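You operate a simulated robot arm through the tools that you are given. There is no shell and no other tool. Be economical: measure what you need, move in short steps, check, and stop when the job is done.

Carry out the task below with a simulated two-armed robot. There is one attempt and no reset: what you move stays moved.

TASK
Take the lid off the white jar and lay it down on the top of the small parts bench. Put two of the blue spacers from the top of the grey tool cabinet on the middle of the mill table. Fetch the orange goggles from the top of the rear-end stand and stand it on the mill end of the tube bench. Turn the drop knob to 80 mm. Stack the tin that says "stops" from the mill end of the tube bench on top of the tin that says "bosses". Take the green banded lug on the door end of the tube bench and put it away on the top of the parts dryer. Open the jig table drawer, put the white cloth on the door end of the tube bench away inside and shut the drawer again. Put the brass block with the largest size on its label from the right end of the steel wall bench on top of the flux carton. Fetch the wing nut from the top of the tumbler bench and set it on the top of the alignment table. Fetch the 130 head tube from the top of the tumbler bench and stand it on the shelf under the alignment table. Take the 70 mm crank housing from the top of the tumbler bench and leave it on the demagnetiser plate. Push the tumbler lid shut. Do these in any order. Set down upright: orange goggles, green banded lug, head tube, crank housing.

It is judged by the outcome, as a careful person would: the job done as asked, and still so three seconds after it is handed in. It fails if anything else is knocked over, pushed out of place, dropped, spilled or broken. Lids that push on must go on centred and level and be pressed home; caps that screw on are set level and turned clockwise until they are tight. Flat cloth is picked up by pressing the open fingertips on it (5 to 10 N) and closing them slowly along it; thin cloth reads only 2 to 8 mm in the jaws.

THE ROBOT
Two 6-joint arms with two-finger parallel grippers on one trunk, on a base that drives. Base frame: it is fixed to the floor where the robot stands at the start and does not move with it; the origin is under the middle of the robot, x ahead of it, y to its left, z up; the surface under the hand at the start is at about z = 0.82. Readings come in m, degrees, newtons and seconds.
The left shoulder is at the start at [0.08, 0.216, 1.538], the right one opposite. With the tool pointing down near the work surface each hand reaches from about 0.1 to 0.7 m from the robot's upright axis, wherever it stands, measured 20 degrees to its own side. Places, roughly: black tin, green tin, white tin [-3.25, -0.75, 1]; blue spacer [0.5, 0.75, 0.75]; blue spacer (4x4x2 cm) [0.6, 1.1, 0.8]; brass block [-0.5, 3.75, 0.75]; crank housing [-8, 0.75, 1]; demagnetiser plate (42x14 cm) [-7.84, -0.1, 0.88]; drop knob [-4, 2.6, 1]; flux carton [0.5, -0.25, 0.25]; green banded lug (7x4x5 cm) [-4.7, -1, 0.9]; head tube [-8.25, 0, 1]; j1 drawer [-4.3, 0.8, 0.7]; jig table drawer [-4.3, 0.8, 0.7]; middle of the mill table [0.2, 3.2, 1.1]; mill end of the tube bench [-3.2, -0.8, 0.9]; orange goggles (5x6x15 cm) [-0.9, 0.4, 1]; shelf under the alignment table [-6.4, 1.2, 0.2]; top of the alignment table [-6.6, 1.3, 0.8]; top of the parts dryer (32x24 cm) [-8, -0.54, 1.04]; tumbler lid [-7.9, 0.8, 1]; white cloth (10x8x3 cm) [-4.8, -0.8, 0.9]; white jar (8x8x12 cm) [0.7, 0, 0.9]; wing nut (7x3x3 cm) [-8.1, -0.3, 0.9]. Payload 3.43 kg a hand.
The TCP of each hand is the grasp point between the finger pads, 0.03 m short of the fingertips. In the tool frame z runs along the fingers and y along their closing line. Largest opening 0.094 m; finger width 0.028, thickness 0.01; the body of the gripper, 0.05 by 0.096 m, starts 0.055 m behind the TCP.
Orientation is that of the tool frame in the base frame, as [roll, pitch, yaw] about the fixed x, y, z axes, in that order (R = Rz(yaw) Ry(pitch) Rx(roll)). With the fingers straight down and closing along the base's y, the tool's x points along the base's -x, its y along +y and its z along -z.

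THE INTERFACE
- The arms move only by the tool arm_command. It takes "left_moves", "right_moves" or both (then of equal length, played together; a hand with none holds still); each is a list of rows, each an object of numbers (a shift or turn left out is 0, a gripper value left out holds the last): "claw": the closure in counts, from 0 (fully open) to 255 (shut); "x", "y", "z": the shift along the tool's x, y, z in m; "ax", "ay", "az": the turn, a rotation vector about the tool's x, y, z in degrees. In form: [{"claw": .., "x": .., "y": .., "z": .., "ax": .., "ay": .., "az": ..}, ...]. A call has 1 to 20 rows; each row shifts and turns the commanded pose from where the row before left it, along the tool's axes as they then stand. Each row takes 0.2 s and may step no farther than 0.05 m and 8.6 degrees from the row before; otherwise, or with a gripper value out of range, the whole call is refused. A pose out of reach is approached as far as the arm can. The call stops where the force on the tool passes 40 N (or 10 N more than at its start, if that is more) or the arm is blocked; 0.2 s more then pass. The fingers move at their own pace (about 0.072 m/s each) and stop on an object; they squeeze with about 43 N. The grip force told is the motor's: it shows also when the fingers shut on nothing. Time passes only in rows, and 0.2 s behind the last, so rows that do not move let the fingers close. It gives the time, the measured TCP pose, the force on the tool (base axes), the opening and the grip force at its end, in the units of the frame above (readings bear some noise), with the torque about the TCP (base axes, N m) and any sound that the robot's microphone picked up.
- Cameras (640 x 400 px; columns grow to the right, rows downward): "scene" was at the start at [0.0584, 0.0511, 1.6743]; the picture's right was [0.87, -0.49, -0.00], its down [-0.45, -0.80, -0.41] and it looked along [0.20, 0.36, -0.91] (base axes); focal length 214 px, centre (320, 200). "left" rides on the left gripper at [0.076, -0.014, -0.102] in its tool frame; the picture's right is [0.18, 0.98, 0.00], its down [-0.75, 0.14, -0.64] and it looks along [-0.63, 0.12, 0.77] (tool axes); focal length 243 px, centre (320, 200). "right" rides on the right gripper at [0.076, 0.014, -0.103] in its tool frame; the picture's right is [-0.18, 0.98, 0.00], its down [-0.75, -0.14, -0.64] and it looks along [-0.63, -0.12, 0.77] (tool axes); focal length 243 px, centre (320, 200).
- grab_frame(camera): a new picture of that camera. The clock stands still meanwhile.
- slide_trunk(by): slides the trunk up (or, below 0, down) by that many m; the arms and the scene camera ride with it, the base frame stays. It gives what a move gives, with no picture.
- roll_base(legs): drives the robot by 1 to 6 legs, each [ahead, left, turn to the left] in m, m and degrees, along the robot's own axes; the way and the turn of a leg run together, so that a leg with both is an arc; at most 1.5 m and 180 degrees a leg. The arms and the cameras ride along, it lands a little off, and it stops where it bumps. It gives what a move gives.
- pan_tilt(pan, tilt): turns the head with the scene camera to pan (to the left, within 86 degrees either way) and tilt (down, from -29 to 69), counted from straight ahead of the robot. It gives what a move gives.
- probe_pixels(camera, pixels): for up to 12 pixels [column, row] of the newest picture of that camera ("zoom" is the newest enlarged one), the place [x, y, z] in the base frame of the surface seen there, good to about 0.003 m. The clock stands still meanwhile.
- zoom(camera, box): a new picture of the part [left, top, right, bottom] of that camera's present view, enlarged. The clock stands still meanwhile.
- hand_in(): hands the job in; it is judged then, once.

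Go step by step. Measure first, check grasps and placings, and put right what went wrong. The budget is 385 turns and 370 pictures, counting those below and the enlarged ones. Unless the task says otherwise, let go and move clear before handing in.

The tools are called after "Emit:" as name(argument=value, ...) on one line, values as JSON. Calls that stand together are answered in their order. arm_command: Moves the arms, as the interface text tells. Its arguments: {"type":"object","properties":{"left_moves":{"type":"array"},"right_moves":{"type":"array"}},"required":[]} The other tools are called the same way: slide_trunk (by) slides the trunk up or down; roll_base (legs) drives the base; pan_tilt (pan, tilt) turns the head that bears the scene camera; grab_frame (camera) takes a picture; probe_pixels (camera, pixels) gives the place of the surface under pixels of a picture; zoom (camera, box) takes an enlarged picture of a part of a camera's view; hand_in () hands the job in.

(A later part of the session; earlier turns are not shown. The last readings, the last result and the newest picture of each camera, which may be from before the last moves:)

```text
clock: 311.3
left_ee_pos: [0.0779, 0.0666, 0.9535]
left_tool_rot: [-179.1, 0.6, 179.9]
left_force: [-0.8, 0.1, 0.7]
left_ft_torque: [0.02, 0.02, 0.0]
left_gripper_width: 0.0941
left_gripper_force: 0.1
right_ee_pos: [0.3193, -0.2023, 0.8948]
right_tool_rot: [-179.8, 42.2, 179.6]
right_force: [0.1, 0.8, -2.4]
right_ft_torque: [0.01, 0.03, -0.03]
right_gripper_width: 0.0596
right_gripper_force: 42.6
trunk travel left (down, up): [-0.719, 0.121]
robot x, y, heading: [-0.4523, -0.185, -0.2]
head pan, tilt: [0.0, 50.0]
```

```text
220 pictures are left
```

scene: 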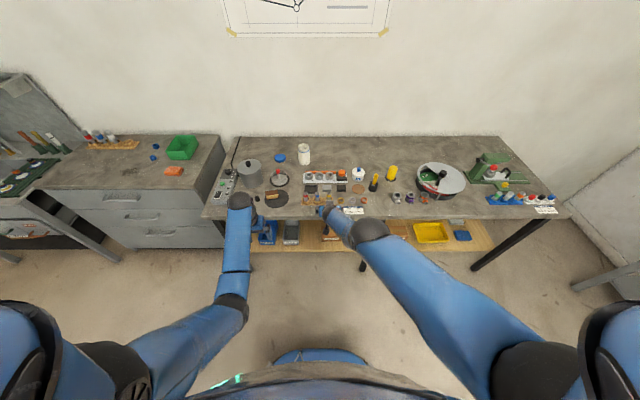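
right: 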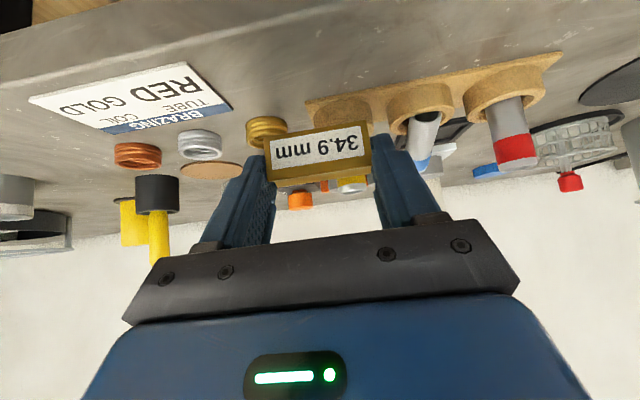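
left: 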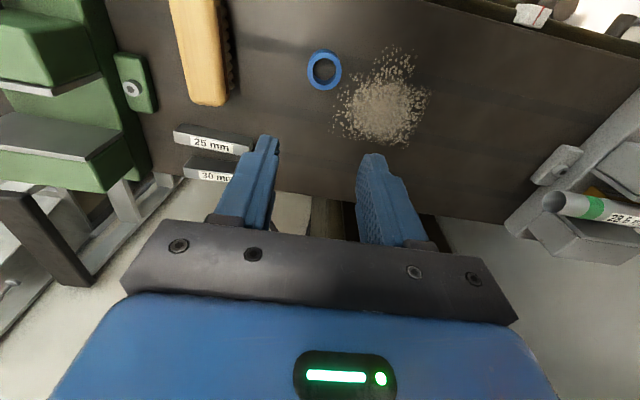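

Block firmly held. Before going under the bench, locate the elbow and forearm.

Emit:
roll_base(legs=[[-0.1, -0.018, 0]])

Emit:
grab_frame(camera="scene")

Emit:
probe_pixels(camera="scene", pixels=[[371, 245], [340, 215], [325, 205], [360, 270], [430, 310], [480, 360]])

```text
clock: 312.4
left_ee_pos: [-0.0175, 0.0505, 0.9503]
left_tool_rot: [-179.0, 0.3, -179.8]
left_force: [-0.5, 0.8, -0.4]
left_ft_torque: [-0.01, 0.06, 0.01]
left_gripper_width: 0.094
left_gripper_force: 0.2
right_ee_pos: [0.2246, -0.2188, 0.891]
right_tool_rot: [-179.7, 42.0, 179.7]
right_force: [0.8, 0.1, -2.2]
right_ft_torque: [-0.02, 0.01, -0.03]
right_gripper_width: 0.0599
right_gripper_force: 42.6
trunk travel left (down, up): [-0.719, 0.121]
robot x, y, heading: [-0.5515, -0.2018, -0.4]
head pan, tilt: [0.0, 50.0]
```

```text
219 pictures are left
```

scene: 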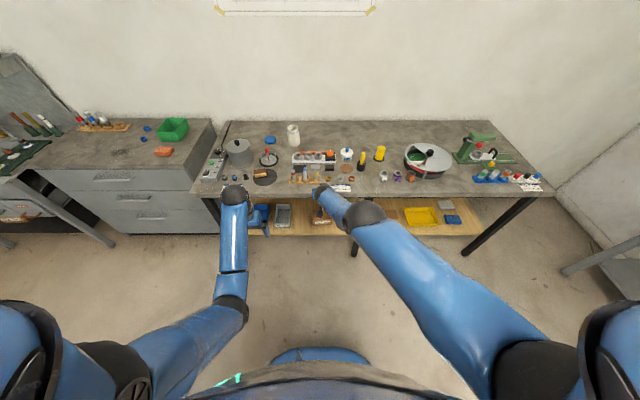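

```text
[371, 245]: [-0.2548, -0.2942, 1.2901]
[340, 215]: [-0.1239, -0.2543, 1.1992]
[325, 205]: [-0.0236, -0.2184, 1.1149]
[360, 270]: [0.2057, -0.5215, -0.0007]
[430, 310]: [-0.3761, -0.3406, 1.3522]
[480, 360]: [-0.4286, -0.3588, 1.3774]
```

The arm runs as a straight 43° line, so it will pass under the bench edge with ~0.2 m to spare. Lower the trunk, then go forward.

Emit:
slide_trunk(by=-0.455)

Emit:
roll_base(legs=[[0.225, 0, 0]])

Emit:
grab_frame(camera="right")

Emit:
grab_frame(camera="scene")

```text
refused: -0.455 is not a number from -0.4 to 0.4
```

```text
clock: 314.1
left_ee_pos: [0.2012, 0.0453, 0.9544]
left_tool_rot: [-179.0, 0.7, 179.8]
left_force: [0.4, 0.9, 0.1]
left_ft_torque: [0.06, 0.0, 0.04]
left_gripper_width: 0.0941
left_gripper_force: 0.0
right_ee_pos: [0.4425, -0.2251, 0.897]
right_tool_rot: [-179.9, 42.5, 179.4]
right_force: [-0.3, -0.4, -2.7]
right_ft_torque: [-0.02, 0.01, -0.01]
right_gripper_width: 0.0597
right_gripper_force: 42.7
trunk travel left (down, up): [-0.719, 0.121]
robot x, y, heading: [-0.3279, -0.2028, -0.7]
head pan, tilt: [0.0, 50.0]
```

```text
218 pictures are left
```

right: 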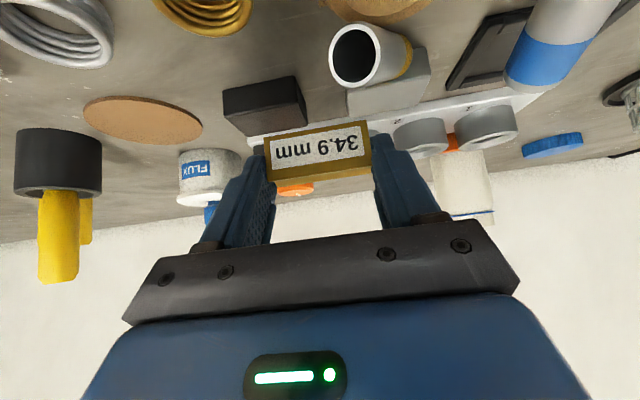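

```text
217 pictures are left
```

scene: 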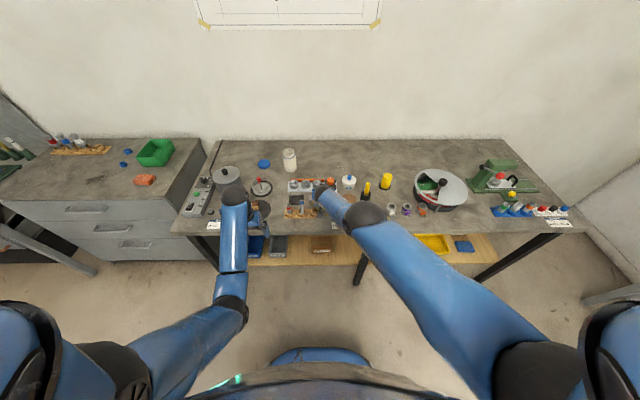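

The trunk call was refused (limit 0.4) but the base moved, carrying the block over the bench. Back out the same way and inspect the tubes.

Emit:
roll_base(legs=[[-0.22, 0, 0]])

Emit:
zoom(camera="scene", box=[280, 130, 360, 190])

Emit:
grab_frame(camera="right")

```text
clock: 315.9
left_ee_pos: [-0.0156, 0.0484, 0.9511]
left_tool_rot: [-179.1, 0.4, 179.8]
left_force: [0.3, 0.0, -0.7]
left_ft_torque: [-0.01, 0.02, 0.02]
left_gripper_width: 0.094
left_gripper_force: 0.0
right_ee_pos: [0.2241, -0.2207, 0.8926]
right_tool_rot: [-179.7, 42.2, 179.6]
right_force: [0.5, 0.0, -2.6]
right_ft_torque: [0.01, 0.04, 0.0]
right_gripper_width: 0.0599
right_gripper_force: 43.4
trunk travel left (down, up): [-0.719, 0.121]
robot x, y, heading: [-0.5519, -0.1996, -0.3]
head pan, tilt: [0.0, 50.0]
```

```text
6.67 times, centred on (320, 160) of scene
```

zoom: 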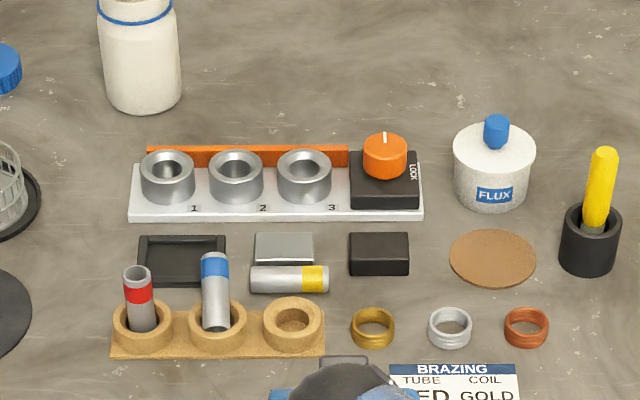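

```text
215 pictures are left
```

right: 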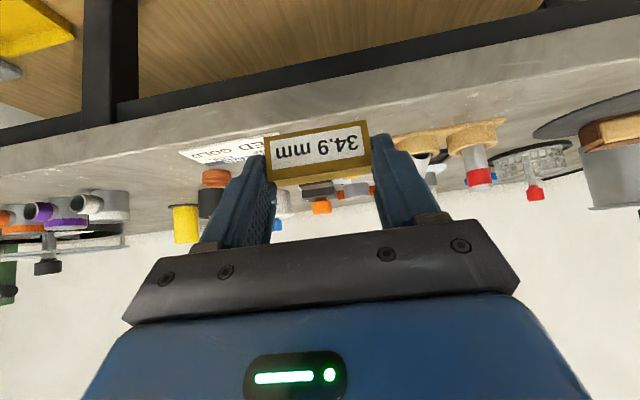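

The yellow tube got knocked out of its cup and the blue one leans; I'll restore both after the block. Now lower the trunk (within limits), then forward.

Emit:
slide_trunk(by=-0.4)

Emit:
slide_trunk(by=-0.06)

Emit:
grab_frame(camera="right")

Emit:
probe_pixels(camera="right", pixels=[[320, 60], [320, 90], [320, 110], [360, 100], [300, 30], [280, 100]])

```text
clock: 319.7
left_ee_pos: [-0.0182, 0.0486, 0.5526]
left_tool_rot: [-179.1, 0.6, 179.9]
left_force: [0.3, -0.7, 0.7]
left_ft_torque: [0.0, -0.03, -0.01]
left_gripper_width: 0.0939
left_gripper_force: 0.1
right_ee_pos: [0.2222, -0.2224, 0.4943]
right_tool_rot: [-179.8, 42.3, 179.4]
right_force: [-0.4, -0.6, -2.7]
right_ft_torque: [-0.02, 0.04, 0.0]
right_gripper_width: 0.0602
right_gripper_force: 43.1
trunk travel left (down, up): [-0.319, 0.521]
robot x, y, heading: [-0.5546, -0.201, -0.5]
head pan, tilt: [0.0, 50.0]
```

```text
clock: 320.7
left_ee_pos: [-0.0183, 0.0478, 0.4926]
left_tool_rot: [-179.1, 0.6, 179.9]
left_force: [-0.3, -0.2, 0.0]
left_ft_torque: [-0.01, 0.01, 0.02]
left_gripper_width: 0.0939
left_gripper_force: 0.0
right_ee_pos: [0.2209, -0.2224, 0.4348]
right_tool_rot: [-179.9, 42.2, 179.5]
right_force: [-0.8, -0.9, -2.4]
right_ft_torque: [-0.01, 0.02, 0.03]
right_gripper_width: 0.0597
right_gripper_force: 42.7
trunk travel left (down, up): [-0.259, 0.581]
robot x, y, heading: [-0.5513, -0.1997, -0.5]
head pan, tilt: [0.0, 50.0]
```

```text
214 pictures are left
```

right: 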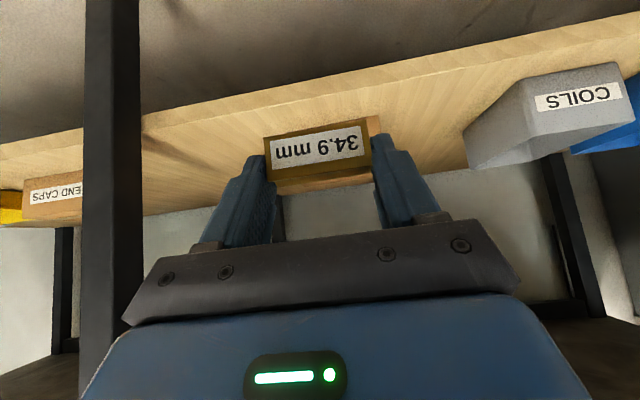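

```text
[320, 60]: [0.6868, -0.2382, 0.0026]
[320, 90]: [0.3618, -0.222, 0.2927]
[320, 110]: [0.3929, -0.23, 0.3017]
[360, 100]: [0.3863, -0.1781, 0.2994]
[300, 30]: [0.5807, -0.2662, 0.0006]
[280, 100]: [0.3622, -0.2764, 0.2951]
```

The carton is right behind the block. Go forward 0.235 m at this height.

Emit:
roll_base(legs=[[0.235, 0, 0]])

Emit:
grab_frame(camera="right")

```text
clock: 322.4
left_ee_pos: [0.2197, 0.044, 0.4935]
left_tool_rot: [-179.1, 0.5, 179.9]
left_force: [-0.6, 0.5, -0.1]
left_ft_torque: [0.01, -0.02, 0.0]
left_gripper_width: 0.094
left_gripper_force: 0.0
right_ee_pos: [0.4596, -0.2232, 0.4336]
right_tool_rot: [-179.8, 42.2, 179.4]
right_force: [-0.5, 0.1, -2.5]
right_ft_torque: [-0.03, 0.03, -0.03]
right_gripper_width: 0.0598
right_gripper_force: 42.6
trunk travel left (down, up): [-0.259, 0.581]
robot x, y, heading: [-0.3126, -0.2004, -0.6]
head pan, tilt: [0.0, 50.0]
```

```text
213 pictures are left
```

right: 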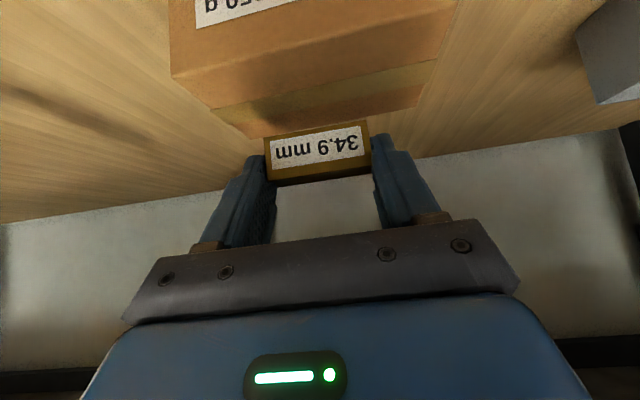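

Emit:
probe_pixels(camera="right", pixels=[[240, 115], [400, 95], [250, 130], [415, 105], [230, 80], [400, 45]])

Emit:
slide_trunk(by=-0.025)

```text
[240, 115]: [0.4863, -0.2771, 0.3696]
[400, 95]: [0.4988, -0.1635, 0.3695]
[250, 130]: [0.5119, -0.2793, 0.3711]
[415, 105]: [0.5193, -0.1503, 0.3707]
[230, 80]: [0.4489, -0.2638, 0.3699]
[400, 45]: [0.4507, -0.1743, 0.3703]
```

```text
clock: 323.2
left_ee_pos: [0.218, 0.0459, 0.4689]
left_tool_rot: [-179.0, 0.7, 179.8]
left_force: [0.1, 0.3, 0.7]
left_ft_torque: [-0.03, -0.01, 0.02]
left_gripper_width: 0.0943
left_gripper_force: 0.0
right_ee_pos: [0.4589, -0.2252, 0.41]
right_tool_rot: [-179.8, 42.2, 179.5]
right_force: [0.0, -0.1, -1.9]
right_ft_torque: [0.0, 0.03, -0.01]
right_gripper_width: 0.0598
right_gripper_force: 43.3
trunk travel left (down, up): [-0.234, 0.606]
robot x, y, heading: [-0.3128, -0.2047, -0.7]
head pan, tilt: [0.0, 50.0]
```

Over the carton (x 0.434–0.53). Lower in small steps to contact.

Emit:
slide_trunk(by=-0.004)

Emit:
slide_trunk(by=-0.003)

```text
clock: 323.7
left_ee_pos: [0.22, 0.046, 0.4641]
left_tool_rot: [-179.1, 0.4, 179.8]
left_force: [-0.7, 0.1, -0.2]
left_ft_torque: [0.02, -0.01, 0.02]
left_gripper_width: 0.0942
left_gripper_force: 0.0
right_ee_pos: [0.4592, -0.2247, 0.4052]
right_tool_rot: [-179.8, 42.3, 179.3]
right_force: [1.1, 0.3, -2.5]
right_ft_torque: [0.01, 0.02, 0.02]
right_gripper_width: 0.0598
right_gripper_force: 43.0
trunk travel left (down, up): [-0.23, 0.61]
robot x, y, heading: [-0.3155, -0.2015, -0.6]
head pan, tilt: [0.0, 50.0]
```

```text
clock: 324.2
left_ee_pos: [0.2185, 0.0446, 0.462]
left_tool_rot: [-179.1, 0.6, 179.9]
left_force: [1.2, -0.5, -0.7]
left_ft_torque: [0.03, -0.03, 0.02]
left_gripper_width: 0.0945
left_gripper_force: 0.0
right_ee_pos: [0.4606, -0.2235, 0.4052]
right_tool_rot: [-179.9, 42.4, 179.4]
right_force: [-1.9, -1.4, 7.6]
right_ft_torque: [0.0, 0.07, -0.01]
right_gripper_width: 0.0599
right_gripper_force: 43.5
trunk travel left (down, up): [-0.227, 0.613]
robot x, y, heading: [-0.3137, -0.2018, -0.4]
head pan, tilt: [0.0, 50.0]
```

Contact. Release and raise with the trunk slightly, then look.

Emit:
arm_command(right_moves=[{"claw": 60}, {}, {}])

Emit:
slide_trunk(by=0.06)

Emit:
grab_frame(camera="right")

```text
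clock: 325.0
left_ee_pos: [0.2197, 0.0457, 0.4621]
left_tool_rot: [-179.1, 0.6, 179.7]
left_force: [0.4, 0.3, -0.2]
left_ft_torque: [0.0, 0.0, -0.04]
left_gripper_width: 0.0943
left_gripper_force: 0.0
right_ee_pos: [0.4605, -0.2238, 0.4027]
right_tool_rot: [-179.8, 42.3, 179.4]
right_force: [-0.5, -0.2, -0.3]
right_ft_torque: [-0.01, -0.03, 0.02]
right_gripper_width: 0.072
right_gripper_force: 0.2
trunk travel left (down, up): [-0.227, 0.613]
robot x, y, heading: [-0.3119, -0.2049, -0.6]
head pan, tilt: [0.0, 50.0]
```

```text
clock: 326.0
left_ee_pos: [0.2194, 0.0462, 0.5198]
left_tool_rot: [-179.1, 0.5, 179.9]
left_force: [0.3, -1.2, -0.1]
left_ft_torque: [-0.01, -0.01, 0.0]
left_gripper_width: 0.0942
left_gripper_force: 0.0
right_ee_pos: [0.4587, -0.2247, 0.4635]
right_tool_rot: [-179.8, 42.3, 179.5]
right_force: [-1.1, 0.4, 0.0]
right_ft_torque: [-0.04, -0.03, 0.03]
right_gripper_width: 0.0716
right_gripper_force: 0.0
trunk travel left (down, up): [-0.287, 0.553]
robot x, y, heading: [-0.3175, -0.1988, -0.7]
head pan, tilt: [0.0, 50.0]
```

```text
212 pictures are left
```

right: 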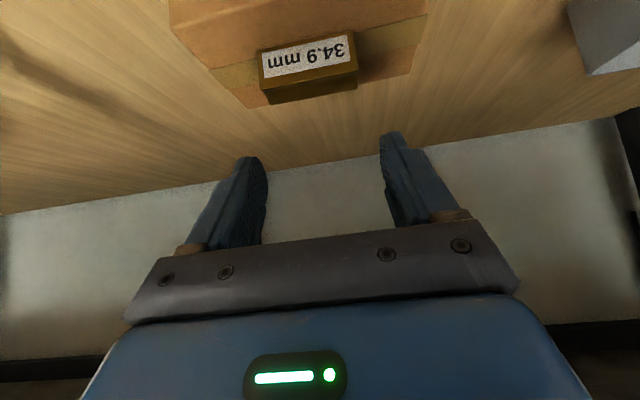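

The block rests on the flux carton. Back out, raise the trunk and bring the right hand vertical.

Emit:
roll_base(legs=[[-0.235, 0, 0]])

Emit:
slide_trunk(by=0.4)

Emit:
slide_trunk(by=0.1)

Emit:
arm_command(right_moves=[{"ay": 7}, {"ay": 7}, {"ay": 7}, {"ay": 7}, {"ay": 7}, {"ay": 7}, {}])

Emit:
zoom(camera="scene", box=[270, 130, 370, 200])

```text
clock: 327.8
left_ee_pos: [-0.0126, 0.0457, 0.5221]
left_tool_rot: [-179.1, 0.6, 179.6]
left_force: [0.8, 0.4, -0.2]
left_ft_torque: [-0.03, -0.01, -0.03]
left_gripper_width: 0.0942
left_gripper_force: 0.0
right_ee_pos: [0.2246, -0.2243, 0.4632]
right_tool_rot: [-179.8, 42.4, 179.3]
right_force: [-0.2, 0.3, 0.3]
right_ft_torque: [0.01, 0.01, -0.02]
right_gripper_width: 0.0717
right_gripper_force: 0.0
trunk travel left (down, up): [-0.287, 0.553]
robot x, y, heading: [-0.5464, -0.2036, -0.9]
head pan, tilt: [0.0, 50.0]
```

```text
clock: 331.6
left_ee_pos: [-0.0114, 0.046, 0.9217]
left_tool_rot: [-179.1, 0.6, 179.6]
left_force: [-0.2, 0.2, 0.2]
left_ft_torque: [-0.06, 0.0, 0.02]
left_gripper_width: 0.0939
left_gripper_force: 0.1
right_ee_pos: [0.2258, -0.2249, 0.8624]
right_tool_rot: [-179.8, 42.3, 179.2]
right_force: [1.1, 0.6, 0.1]
right_ft_torque: [0.01, -0.01, 0.01]
right_gripper_width: 0.072
right_gripper_force: 0.0
trunk travel left (down, up): [-0.687, 0.153]
robot x, y, heading: [-0.5487, -0.198, -0.6]
head pan, tilt: [0.0, 50.0]
```

```text
clock: 332.9
left_ee_pos: [-0.014, 0.0465, 1.022]
left_tool_rot: [-179.0, 0.6, 179.6]
left_force: [-0.2, -0.6, 0.6]
left_ft_torque: [-0.02, 0.01, -0.02]
left_gripper_width: 0.094
left_gripper_force: 0.1
right_ee_pos: [0.2259, -0.2249, 0.9623]
right_tool_rot: [-179.7, 42.3, 179.2]
right_force: [0.8, 0.2, -0.1]
right_ft_torque: [0.02, -0.01, -0.01]
right_gripper_width: 0.072
right_gripper_force: 0.1
trunk travel left (down, up): [-0.787, 0.053]
robot x, y, heading: [-0.5478, -0.1977, -0.6]
head pan, tilt: [0.0, 50.0]
```

```text
clock: 334.5
left_ee_pos: [-0.0128, 0.0455, 1.0219]
left_tool_rot: [-179.2, 0.6, 179.7]
left_force: [-0.2, 0.1, -0.6]
left_ft_torque: [-0.01, 0.0, -0.04]
left_gripper_width: 0.0939
left_gripper_force: 0.0
right_ee_pos: [0.143, -0.2448, 0.9977]
right_tool_rot: [-179.9, 0.2, 179.1]
right_force: [0.3, -0.5, 0.2]
right_ft_torque: [-0.03, -0.03, 0.01]
right_gripper_width: 0.072
right_gripper_force: 0.1
right hand out of reach, approached as far as the arm can: row 1, 2, 3, 4, 5, 6
trunk travel left (down, up): [-0.787, 0.053]
robot x, y, heading: [-0.5497, -0.1988, -1.0]
head pan, tilt: [0.0, 50.0]
```

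```text
5.71 times, centred on (320, 165) of scene
```

zoom: 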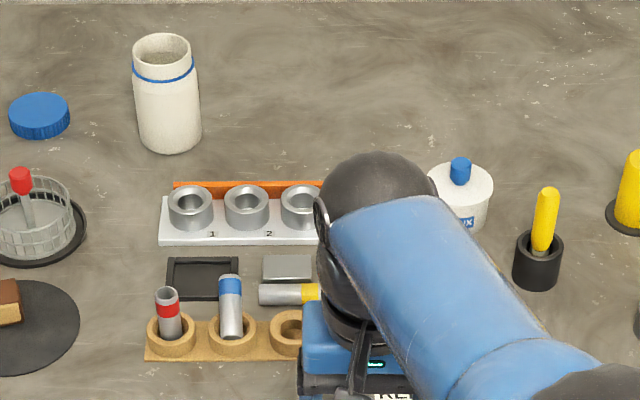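

Let me measure the fallen yellow tube, the cups and the standing tubes.

Emit:
probe_pixels(camera="zoom", pixels=[[265, 293], [310, 292], [290, 288], [168, 292], [168, 330], [230, 278], [231, 330], [290, 330], [172, 345], [232, 350], [290, 315], [288, 350]])

Emit:
zoom(camera="scene", box=[290, 165, 330, 195])

```text
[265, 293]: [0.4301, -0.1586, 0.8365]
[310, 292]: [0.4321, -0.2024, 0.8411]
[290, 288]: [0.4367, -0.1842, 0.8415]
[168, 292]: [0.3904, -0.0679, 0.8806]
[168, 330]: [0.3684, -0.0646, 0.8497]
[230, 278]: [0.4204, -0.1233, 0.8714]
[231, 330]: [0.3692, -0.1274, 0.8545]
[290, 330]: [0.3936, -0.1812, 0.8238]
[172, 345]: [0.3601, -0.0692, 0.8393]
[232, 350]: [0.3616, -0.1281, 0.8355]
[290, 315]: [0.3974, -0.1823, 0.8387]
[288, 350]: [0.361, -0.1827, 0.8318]
```

```text
13.33 times, centred on (310, 180) of scene
```

zoom: 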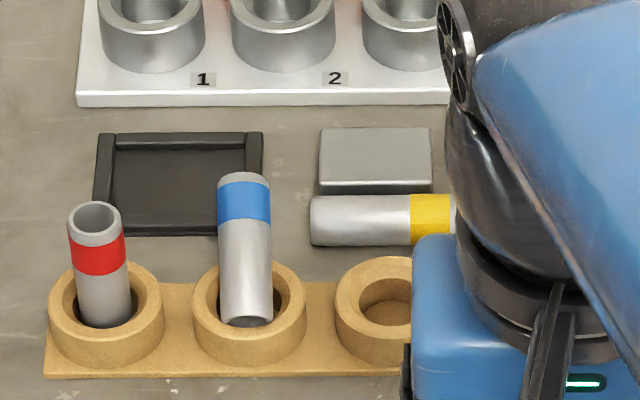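

Plan: straighten the blue tube by pushing its top back with closed fingertips, then rescue the yellow one. Move up to the bench.

Emit:
roll_base(legs=[[0.33, 0.02, 0.5]])

Emit:
arm_command(right_moves=[{"claw": 255, "y": 0.04}, {"y": 0.04}, {"y": 0.03}, {}])

Emit:
grab_frame(camera="right")

```text
clock: 336.7
left_ee_pos: [0.3118, 0.0629, 1.0219]
left_tool_rot: [-179.2, 0.7, 179.6]
left_force: [0.2, 0.4, 0.0]
left_ft_torque: [0.0, -0.02, 0.03]
left_gripper_width: 0.094
left_gripper_force: 0.0
right_ee_pos: [0.4692, -0.2265, 0.9985]
right_tool_rot: [-179.9, 0.4, 179.2]
right_force: [-0.7, 0.3, -0.8]
right_ft_torque: [0.0, -0.03, 0.01]
right_gripper_width: 0.072
right_gripper_force: 0.1
trunk travel left (down, up): [-0.787, 0.053]
robot x, y, heading: [-0.2187, -0.1836, -0.7]
head pan, tilt: [0.0, 50.0]
```

```text
clock: 337.7
left_ee_pos: [0.3149, 0.0629, 1.021]
left_tool_rot: [-179.1, 0.5, 179.8]
left_force: [0.1, -0.5, -0.8]
left_ft_torque: [-0.01, 0.03, -0.03]
left_gripper_width: 0.0941
left_gripper_force: 0.2
right_ee_pos: [0.4389, -0.1299, 1.0118]
right_tool_rot: [-180.0, 0.3, 179.3]
right_force: [0.2, 0.5, -0.2]
right_ft_torque: [0.0, 0.02, 0.05]
right_gripper_width: 0.0
right_gripper_force: 33.6
right hand out of reach, approached as far as the arm can: row 1, 2, 3
trunk travel left (down, up): [-0.787, 0.053]
robot x, y, heading: [-0.219, -0.1805, -0.3]
head pan, tilt: [0.0, 50.0]
```

```text
209 pictures are left
```

right: 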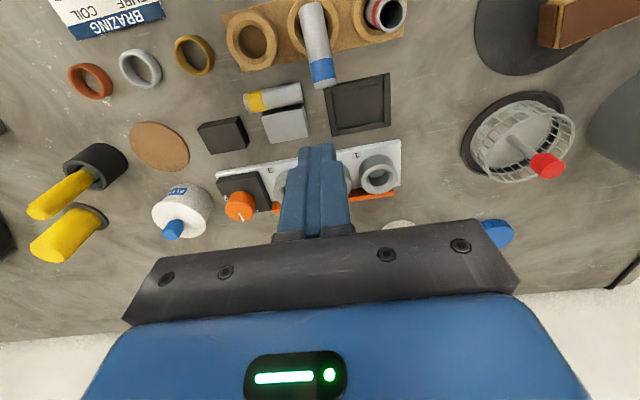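

Descend behind the blue tube at x≈0.462.

Emit:
arm_command(right_moves=[{"x": -0.023, "y": 0.004}, {"z": 0.04}, {"z": 0.04}, {"z": 0.03}, {"z": 0.018}, {}])

Emit:
grab_frame(camera="right")

```text
clock: 339.1
left_ee_pos: [0.3157, 0.0632, 1.0216]
left_tool_rot: [-179.1, 0.6, 179.7]
left_force: [0.4, 0.1, 0.9]
left_ft_torque: [0.01, 0.02, 0.01]
left_gripper_width: 0.0941
left_gripper_force: 0.1
right_ee_pos: [0.4, -0.1559, 0.9144]
right_tool_rot: [-179.9, 0.3, 179.1]
right_force: [-0.1, -0.2, 0.1]
right_ft_torque: [-0.04, 0.0, 0.01]
right_gripper_width: 0.0003
right_gripper_force: 32.9
right hand out of reach, approached as far as the arm can: row 1, 2, 3, 4, 5
trunk travel left (down, up): [-0.787, 0.053]
robot x, y, heading: [-0.2185, -0.1846, -0.6]
head pan, tilt: [0.0, 50.0]
```

```text
208 pictures are left
```

right: 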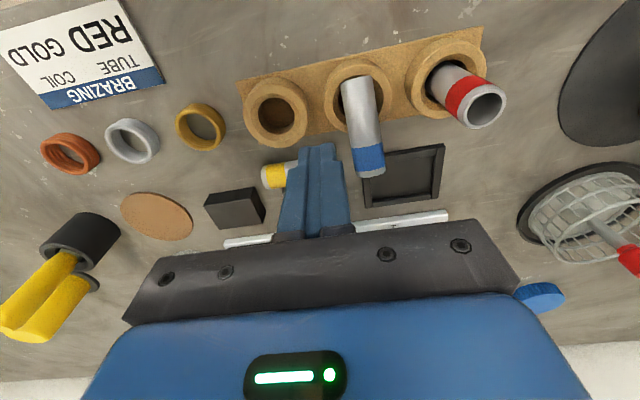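

Working near the centre line cramps this arm. Lift, and reposition the base so the target sits at the right hand's own side.

Emit:
arm_command(right_moves=[{"z": -0.03}, {"z": -0.03}, {"z": -0.03, "y": -0.03}, {"y": -0.04}, {"y": -0.04}, {"y": -0.04}, {"y": -0.04}])

Emit:
roll_base(legs=[[0.04, 0.21, 0]])

Emit:
grab_frame(camera="right")

```text
clock: 340.7
left_ee_pos: [0.3141, 0.0619, 1.021]
left_tool_rot: [-179.1, 0.5, 179.7]
left_force: [-0.2, 0.0, 0.0]
left_ft_torque: [0.03, 0.01, -0.01]
left_gripper_width: 0.0942
left_gripper_force: 0.0
right_ee_pos: [0.3944, -0.3489, 1.002]
right_tool_rot: [-179.9, 0.2, 179.4]
right_force: [-1.0, -0.3, 0.4]
right_ft_torque: [0.0, 0.02, 0.01]
right_gripper_width: 0.0001
right_gripper_force: 33.3
trunk travel left (down, up): [-0.787, 0.053]
robot x, y, heading: [-0.2173, -0.1867, -0.6]
head pan, tilt: [0.0, 50.0]
```

```text
clock: 342.4
left_ee_pos: [0.354, 0.2731, 1.023]
left_tool_rot: [-179.3, 0.7, 180.0]
left_force: [-0.3, -0.4, 0.2]
left_ft_torque: [0.06, -0.03, 0.02]
left_gripper_width: 0.0938
left_gripper_force: 0.2
right_ee_pos: [0.4381, -0.1358, 1.0023]
right_tool_rot: [179.9, 0.2, 179.4]
right_force: [-0.4, -0.2, -0.4]
right_ft_torque: [0.05, -0.04, 0.0]
right_gripper_width: 0.0
right_gripper_force: 33.1
trunk travel left (down, up): [-0.787, 0.053]
robot x, y, heading: [-0.1804, 0.031, -0.3]
head pan, tilt: [0.0, 50.0]
```

```text
207 pictures are left
```

right: 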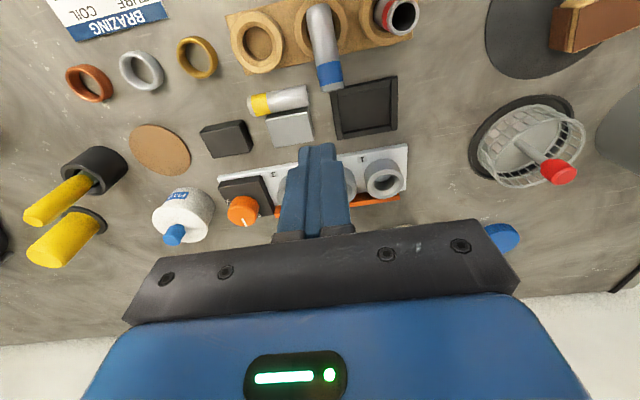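

Now descend behind the blue tube: target (0.462,-0.125), tips at 0.85.

Emit:
arm_command(right_moves=[{"x": -0.024, "y": 0.011}, {"z": 0.04}, {"z": 0.04}, {"z": 0.03}, {"z": 0.01}, {}])

Emit:
grab_frame(camera="right")

```text
clock: 343.8
left_ee_pos: [0.3539, 0.2766, 1.0218]
left_tool_rot: [-179.1, 0.5, 179.9]
left_force: [0.3, 0.2, 1.6]
left_ft_torque: [-0.01, 0.02, 0.01]
left_gripper_width: 0.0939
left_gripper_force: 0.0
right_ee_pos: [0.464, -0.1246, 0.8831]
right_tool_rot: [180.0, 0.4, 179.4]
right_force: [0.3, -0.1, -1.5]
right_ft_torque: [0.03, -0.02, -0.06]
right_gripper_width: 0.0
right_gripper_force: 33.1
trunk travel left (down, up): [-0.787, 0.053]
robot x, y, heading: [-0.1779, 0.0285, -0.5]
head pan, tilt: [0.0, 50.0]
```

```text
206 pictures are left
```

right: 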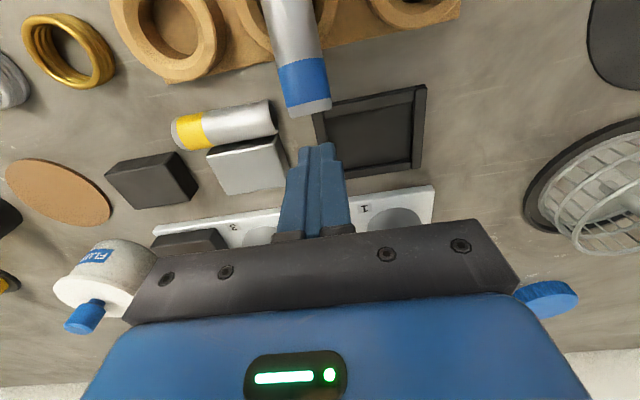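

Behind the tube. Push it back toward upright in small steps.

Emit:
arm_command(right_moves=[{"x": 0.012}, {"x": 0.01}, {"x": 0.008}, {"x": 0.008}, {"x": 0.006}, {"x": 0.005}, {}])

Emit:
grab_frame(camera="right")

```text
clock: 344.7
left_ee_pos: [0.3573, 0.2764, 1.0202]
left_tool_rot: [-179.0, 0.5, 179.9]
left_force: [0.1, 0.0, 0.4]
left_ft_torque: [0.0, 0.03, 0.01]
left_gripper_width: 0.094
left_gripper_force: 0.0
right_ee_pos: [0.4434, -0.1231, 0.8895]
right_tool_rot: [-179.9, 1.9, 179.4]
right_force: [5.1, -1.0, 2.4]
right_ft_torque: [0.03, -0.14, 0.02]
right_gripper_width: 0.0
right_gripper_force: 33.3
trunk travel left (down, up): [-0.787, 0.053]
robot x, y, heading: [-0.1756, 0.028, -0.1]
head pan, tilt: [0.0, 50.0]
stopped in row 4 (right hand): the force on the tool passed its limit at 43 N (the readings are from after the stop); the commanded pose is now the measured one
```

```text
205 pictures are left
```

right: 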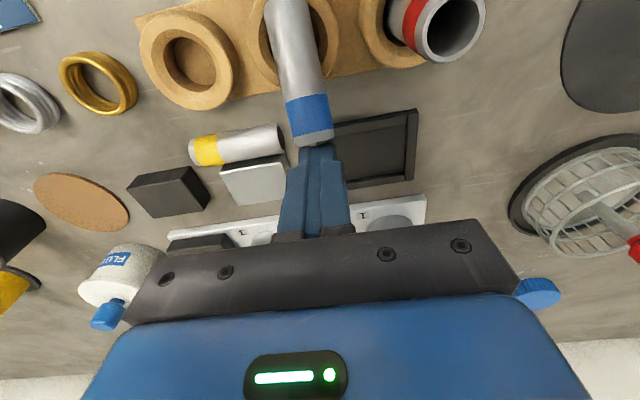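

Pushing jams it axially. Instead I'll grasp its top, lift it out, tilt it upright and set it back. Lift away first.

Emit:
arm_command(right_moves=[{"x": -0.015}, {"z": -0.04}, {"z": -0.03, "claw": 100}, {"x": 0.02}, {"x": 0.02}, {"x": 0.008}, {}])

Emit:
grab_frame(camera="right")

Emit:
zoom(camera="scene", box=[240, 140, 320, 200])

```text
clock: 346.3
left_ee_pos: [0.3547, 0.2774, 1.0207]
left_tool_rot: [-179.1, 0.6, 179.9]
left_force: [0.0, -0.4, -0.5]
left_ft_torque: [0.01, 0.03, 0.04]
left_gripper_width: 0.0939
left_gripper_force: 0.1
right_ee_pos: [0.4064, -0.1232, 0.9586]
right_tool_rot: [-179.9, 1.9, 179.3]
right_force: [-0.4, -0.3, -0.2]
right_ft_torque: [0.01, 0.02, 0.02]
right_gripper_width: 0.0571
right_gripper_force: 0.0
trunk travel left (down, up): [-0.787, 0.053]
robot x, y, heading: [-0.1774, 0.0264, -0.6]
head pan, tilt: [0.0, 50.0]
```

```text
204 pictures are left
```

right: 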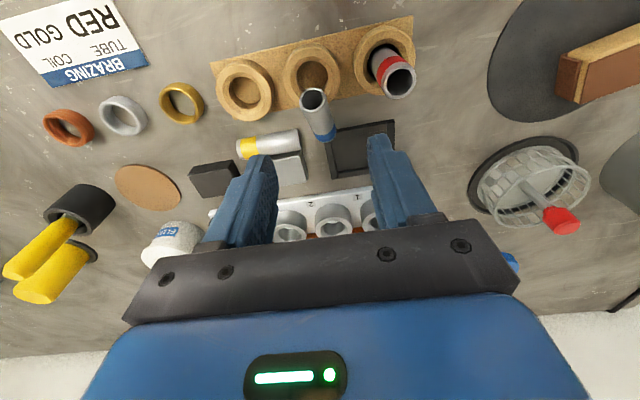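

```text
6.67 times, centred on (280, 170) of scene
```

zoom: 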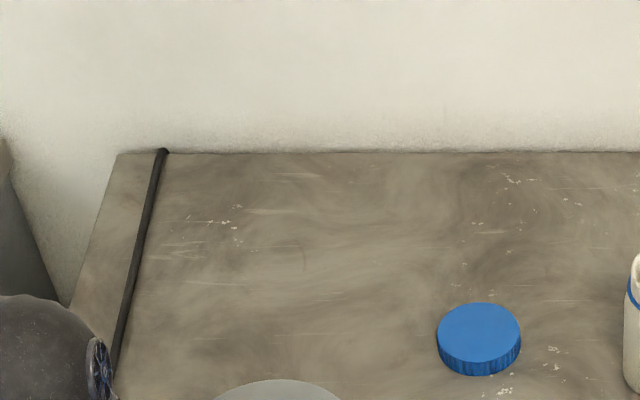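

Emit:
zoom(camera="right", box=[190, 20, 430, 190])

Emit:
probe_pixels(camera="right", pixels=[[313, 108], [318, 118], [322, 128], [326, 138], [310, 91], [268, 143], [245, 148], [292, 138], [312, 75], [244, 88], [385, 55], [396, 80]])

```text
2.35 times, centred on (310, 105) of right
```

zoom: 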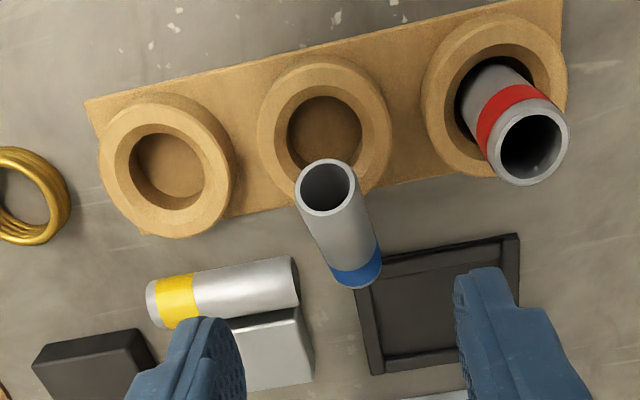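

```text
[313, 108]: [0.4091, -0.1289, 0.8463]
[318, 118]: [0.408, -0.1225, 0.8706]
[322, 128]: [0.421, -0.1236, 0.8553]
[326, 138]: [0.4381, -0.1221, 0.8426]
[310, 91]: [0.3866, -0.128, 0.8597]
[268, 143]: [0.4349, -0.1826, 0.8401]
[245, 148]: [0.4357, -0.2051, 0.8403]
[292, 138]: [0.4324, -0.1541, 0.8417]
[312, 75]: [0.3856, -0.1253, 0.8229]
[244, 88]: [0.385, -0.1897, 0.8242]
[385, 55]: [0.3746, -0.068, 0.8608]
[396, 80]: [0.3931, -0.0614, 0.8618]
```

Both tubes now need re-seating. First pick the yellow tube lengthwise (ends at y −0.153/−0.215) and move it to the free strip at the front.

Emit:
arm_command(right_moves=[{"claw": 54, "x": -0.013, "y": -0.03}, {"x": -0.013, "y": -0.031}, {"z": 0.04}, {"z": 0.03}, {}])

Emit:
grab_frame(camera="right")

```text
clock: 347.5
left_ee_pos: [0.356, 0.2765, 1.0218]
left_tool_rot: [-179.1, 0.6, -179.9]
left_force: [0.9, 0.0, 0.5]
left_ft_torque: [0.02, -0.01, 0.0]
left_gripper_width: 0.094
left_gripper_force: 0.0
right_ee_pos: [0.4325, -0.1839, 0.8889]
right_tool_rot: [-179.9, 1.8, 179.4]
right_force: [0.3, 0.2, 0.0]
right_ft_torque: [0.02, 0.03, -0.05]
right_gripper_width: 0.0743
right_gripper_force: 0.2
trunk travel left (down, up): [-0.787, 0.053]
robot x, y, heading: [-0.1763, 0.0305, -0.3]
head pan, tilt: [0.0, 50.0]
```

```text
201 pictures are left
```

right: 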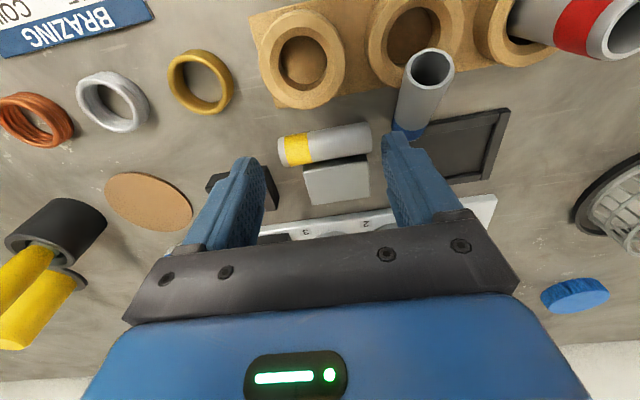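

Emit:
arm_command(right_moves=[{"z": 0.02}, {"z": 0.0155}, {}, {"claw": 255}, {}, {}, {"z": -0.03}, {"z": -0.04}, {}])

Emit:
grab_frame(camera="right")

```text
clock: 349.5
left_ee_pos: [0.3554, 0.2763, 1.0218]
left_tool_rot: [-179.1, 0.4, 179.9]
left_force: [0.8, 0.0, -0.2]
left_ft_torque: [-0.01, 0.01, 0.0]
left_gripper_width: 0.0941
left_gripper_force: 0.0
right_ee_pos: [0.4341, -0.1844, 0.9242]
right_tool_rot: [-179.9, 1.7, 179.4]
right_force: [0.2, 0.2, -1.7]
right_ft_torque: [-0.01, 0.05, 0.01]
right_gripper_width: 0.064
right_gripper_force: 43.0
trunk travel left (down, up): [-0.787, 0.053]
robot x, y, heading: [-0.1781, 0.024, -0.3]
head pan, tilt: [0.0, 50.0]
```

```text
200 pictures are left
```

right: 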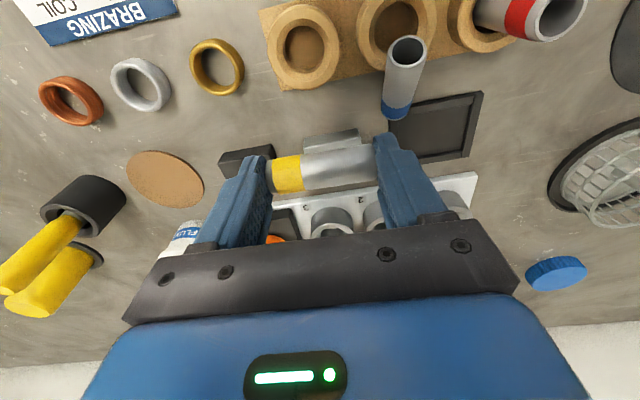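

Yellow tube held lengthwise. Move it to the free front strip at (0.328,-0.19) and lay it down.

Emit:
arm_command(right_moves=[{"x": 0.035}, {"x": 0.035}, {"x": 0.036, "y": -0.004}, {"z": 0.03}, {"z": 0.03}, {"z": 0.008}, {"z": 0.003}, {}])

Emit:
grab_frame(camera="right")

```text
clock: 351.3
left_ee_pos: [0.353, 0.2773, 1.0225]
left_tool_rot: [-179.0, 0.6, -180.0]
left_force: [-0.3, 1.0, 0.2]
left_ft_torque: [0.01, -0.03, -0.02]
left_gripper_width: 0.0938
left_gripper_force: 0.1
right_ee_pos: [0.3301, -0.1869, 0.854]
right_tool_rot: [-179.8, 2.3, 179.4]
right_force: [1.1, -5.0, 27.9]
right_ft_torque: [0.09, -0.15, -0.03]
right_gripper_width: 0.0642
right_gripper_force: 42.9
trunk travel left (down, up): [-0.787, 0.053]
robot x, y, heading: [-0.1767, 0.0297, -0.1]
head pan, tilt: [0.0, 50.0]
```

```text
199 pictures are left
```

right: 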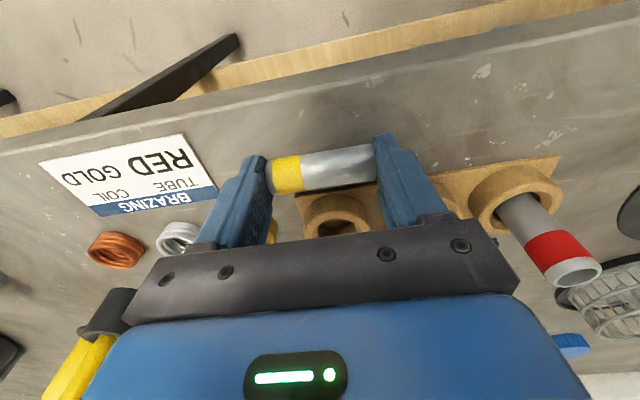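

Emit:
arm_command(right_moves=[{"claw": 40}, {}, {"z": -0.02}, {"z": -0.04}, {"z": -0.04, "az": -8.5}, {"az": -8.5}, {"az": -8.5}, {"az": -8.5}, {"az": -8.5}, {"az": -8.5}, {"az": -8.5}, {"az": -8.5}, {"az": -8.5}, {"az": -8.5}, {"az": -5}])

Emit:
grab_frame(camera="right")

```text
clock: 354.5
left_ee_pos: [0.3564, 0.276, 1.0213]
left_tool_rot: [-179.1, 0.6, 179.9]
left_force: [-0.2, 0.0, 0.1]
left_ft_torque: [0.02, -0.04, 0.01]
left_gripper_width: 0.0938
left_gripper_force: 0.1
right_ee_pos: [0.3263, -0.1867, 0.9497]
right_tool_rot: [-178.2, -0.1, -90.5]
right_force: [-0.8, 0.1, -1.0]
right_ft_torque: [-0.03, -0.01, 0.03]
right_gripper_width: 0.0792
right_gripper_force: 0.1
trunk travel left (down, up): [-0.787, 0.053]
robot x, y, heading: [-0.1765, 0.0249, -0.2]
head pan, tilt: [0.0, 50.0]
```

```text
198 pictures are left
```

right: 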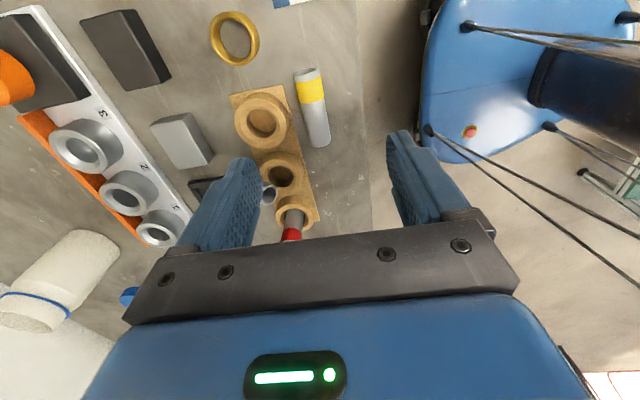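

Emit:
probe_pixels(camera="right", pixels=[[308, 72], [311, 90], [315, 120], [317, 143], [300, 90], [322, 90]])

```text
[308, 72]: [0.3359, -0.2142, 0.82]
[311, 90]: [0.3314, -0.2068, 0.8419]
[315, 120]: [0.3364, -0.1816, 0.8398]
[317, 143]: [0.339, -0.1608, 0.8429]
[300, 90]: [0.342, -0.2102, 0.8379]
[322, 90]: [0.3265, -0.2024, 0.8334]
```

Emit:
probe_pixels(camera="right", pixels=[[284, 92], [289, 100], [283, 84], [292, 110], [296, 120], [235, 95]])

```text
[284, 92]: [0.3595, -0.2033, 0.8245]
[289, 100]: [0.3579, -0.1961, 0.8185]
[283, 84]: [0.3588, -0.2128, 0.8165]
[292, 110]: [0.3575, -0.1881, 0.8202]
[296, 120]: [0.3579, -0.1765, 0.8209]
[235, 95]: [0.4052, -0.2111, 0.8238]
```

Emit:
arm_command(right_moves=[{"claw": 178, "x": 0.018, "y": -0.0047}, {}, {"z": 0.04}, {"z": 0.03}, {"z": 0.015}, {"z": 0.0105}, {}, {"claw": 255}, {}, {}, {"z": -0.03}, {"z": -0.04}, {}])

Emit:
grab_frame(camera="right")

```text
clock: 357.3
left_ee_pos: [0.3565, 0.2768, 1.0215]
left_tool_rot: [-179.0, 0.5, -180.0]
left_force: [-0.6, 0.0, 0.2]
left_ft_torque: [0.0, 0.02, 0.02]
left_gripper_width: 0.0943
left_gripper_force: 0.0
right_ee_pos: [0.3314, -0.2052, 0.9241]
right_tool_rot: [-178.3, -0.1, -90.6]
right_force: [-0.3, 0.5, -1.8]
right_ft_torque: [-0.01, 0.0, 0.01]
right_gripper_width: 0.0202
right_gripper_force: 42.4
trunk travel left (down, up): [-0.787, 0.053]
robot x, y, heading: [-0.176, 0.0288, -0.5]
head pan, tilt: [0.0, 50.0]
```

```text
197 pictures are left
```

right: 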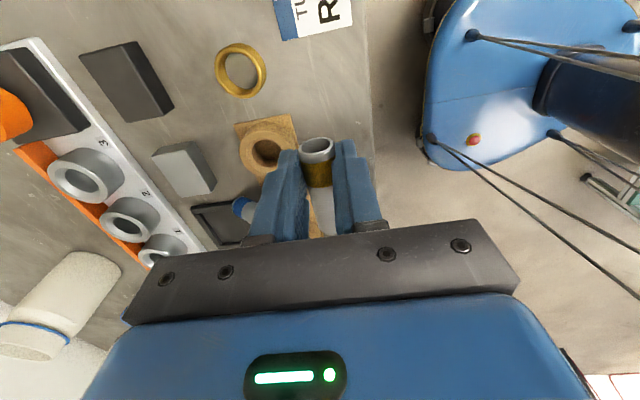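

Yellow tube held near its yellow end. Rotate 180° about vertical, then tilt the hand to horizontal.

Emit:
arm_command(right_moves=[{"az": 8.5, "z": -0.01}, {"az": 8.5, "z": -0.01}, {"az": 8.5}, {"az": 8.5}, {"az": 8.5}, {"az": 8.5}, {"az": 8.5}, {"az": 8.5}, {"az": 8.5}, {"az": 8.5}, {"az": 8.5}, {"az": 8.5}, {"az": 8.5}, {"az": 8.5}, {"az": 8.5}, {"az": 8.5}, {"az": 8.5}, {"az": 8.5}, {"az": 8.5}, {"az": 8.5}])

Emit:
arm_command(right_moves=[{"az": 8.5}, {"ay": 8.5}, {"ay": 8.5}, {"ay": 8.5}, {"ay": 8.5}, {"ay": 8.5}, {"ay": 8.5}, {"ay": 8.5}, {"ay": 8.5}, {"ay": 7}, {}])

Emit:
grab_frame(camera="right")

```text
clock: 361.5
left_ee_pos: [0.3546, 0.2782, 1.0217]
left_tool_rot: [-179.1, 0.7, 180.0]
left_force: [0.6, 0.5, 0.3]
left_ft_torque: [0.0, -0.04, 0.0]
left_gripper_width: 0.0941
left_gripper_force: 0.0
right_ee_pos: [0.3304, -0.2053, 0.9431]
right_tool_rot: [178.2, 0.4, 99.3]
right_force: [-0.6, 1.1, -0.9]
right_ft_torque: [0.02, 0.03, 0.02]
right_gripper_width: 0.0202
right_gripper_force: 43.0
trunk travel left (down, up): [-0.787, 0.053]
robot x, y, heading: [-0.1761, 0.0267, -0.3]
head pan, tilt: [0.0, 50.0]
```

```text
clock: 363.9
left_ee_pos: [0.3558, 0.2768, 1.0202]
left_tool_rot: [-179.1, 0.6, 180.0]
left_force: [-0.3, -0.2, 0.2]
left_ft_torque: [0.02, 0.0, 0.02]
left_gripper_width: 0.0943
left_gripper_force: 0.1
right_ee_pos: [0.3315, -0.2043, 0.9444]
right_tool_rot: [173.1, -74.9, 97.7]
right_force: [0.1, -0.5, 0.1]
right_ft_torque: [0.0, 0.01, 0.01]
right_gripper_width: 0.0205
right_gripper_force: 42.4
trunk travel left (down, up): [-0.787, 0.053]
robot x, y, heading: [-0.1747, 0.0287, -0.0]
head pan, tilt: [0.0, 50.0]
```

```text
196 pictures are left
```

right: 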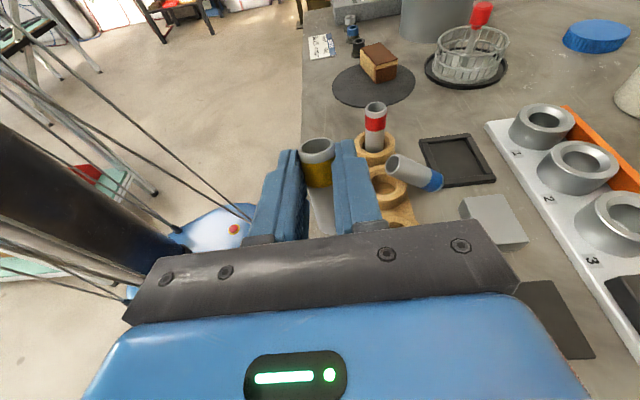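

Tube is upright with yellow on top. Level the hand and move over the third cup (0.3815,-0.186).

Emit:
arm_command(right_moves=[{"ay": 6}, {"ay": 6}, {"y": 0.026, "z": -0.005}, {"y": 0.027, "z": -0.006}, {}])

Emit:
grab_frame(camera="right")

Emit:
zoom(camera="scene", box=[290, 160, 420, 250])

```text
clock: 365.1
left_ee_pos: [0.3555, 0.2761, 1.0215]
left_tool_rot: [-179.0, 0.5, -180.0]
left_force: [-0.4, 0.5, -0.2]
left_ft_torque: [0.01, 0.01, -0.01]
left_gripper_width: 0.0939
left_gripper_force: 0.0
right_ee_pos: [0.3424, -0.2004, 0.9702]
right_tool_rot: [149.8, -86.5, 121.2]
right_force: [-0.5, 0.1, 0.1]
right_ft_torque: [-0.01, -0.01, -0.01]
right_gripper_width: 0.0201
right_gripper_force: 43.4
right hand out of reach, approached as far as the arm can: row 2, 3, 4
trunk travel left (down, up): [-0.787, 0.053]
robot x, y, heading: [-0.1756, 0.0309, -0.4]
head pan, tilt: [0.0, 50.0]
```

```text
195 pictures are left
```

right: 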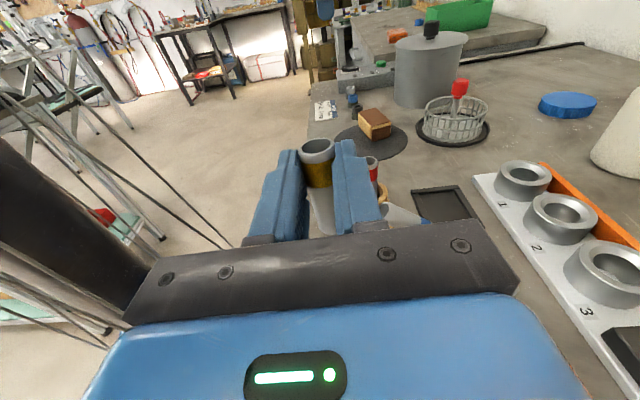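

```text
4.44 times, centred on (355, 205) of scene
```

zoom: 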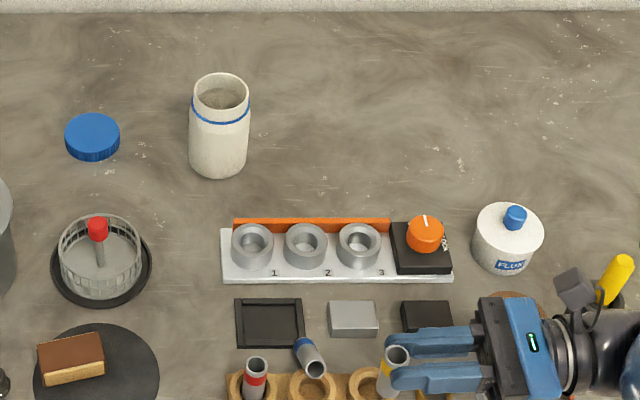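

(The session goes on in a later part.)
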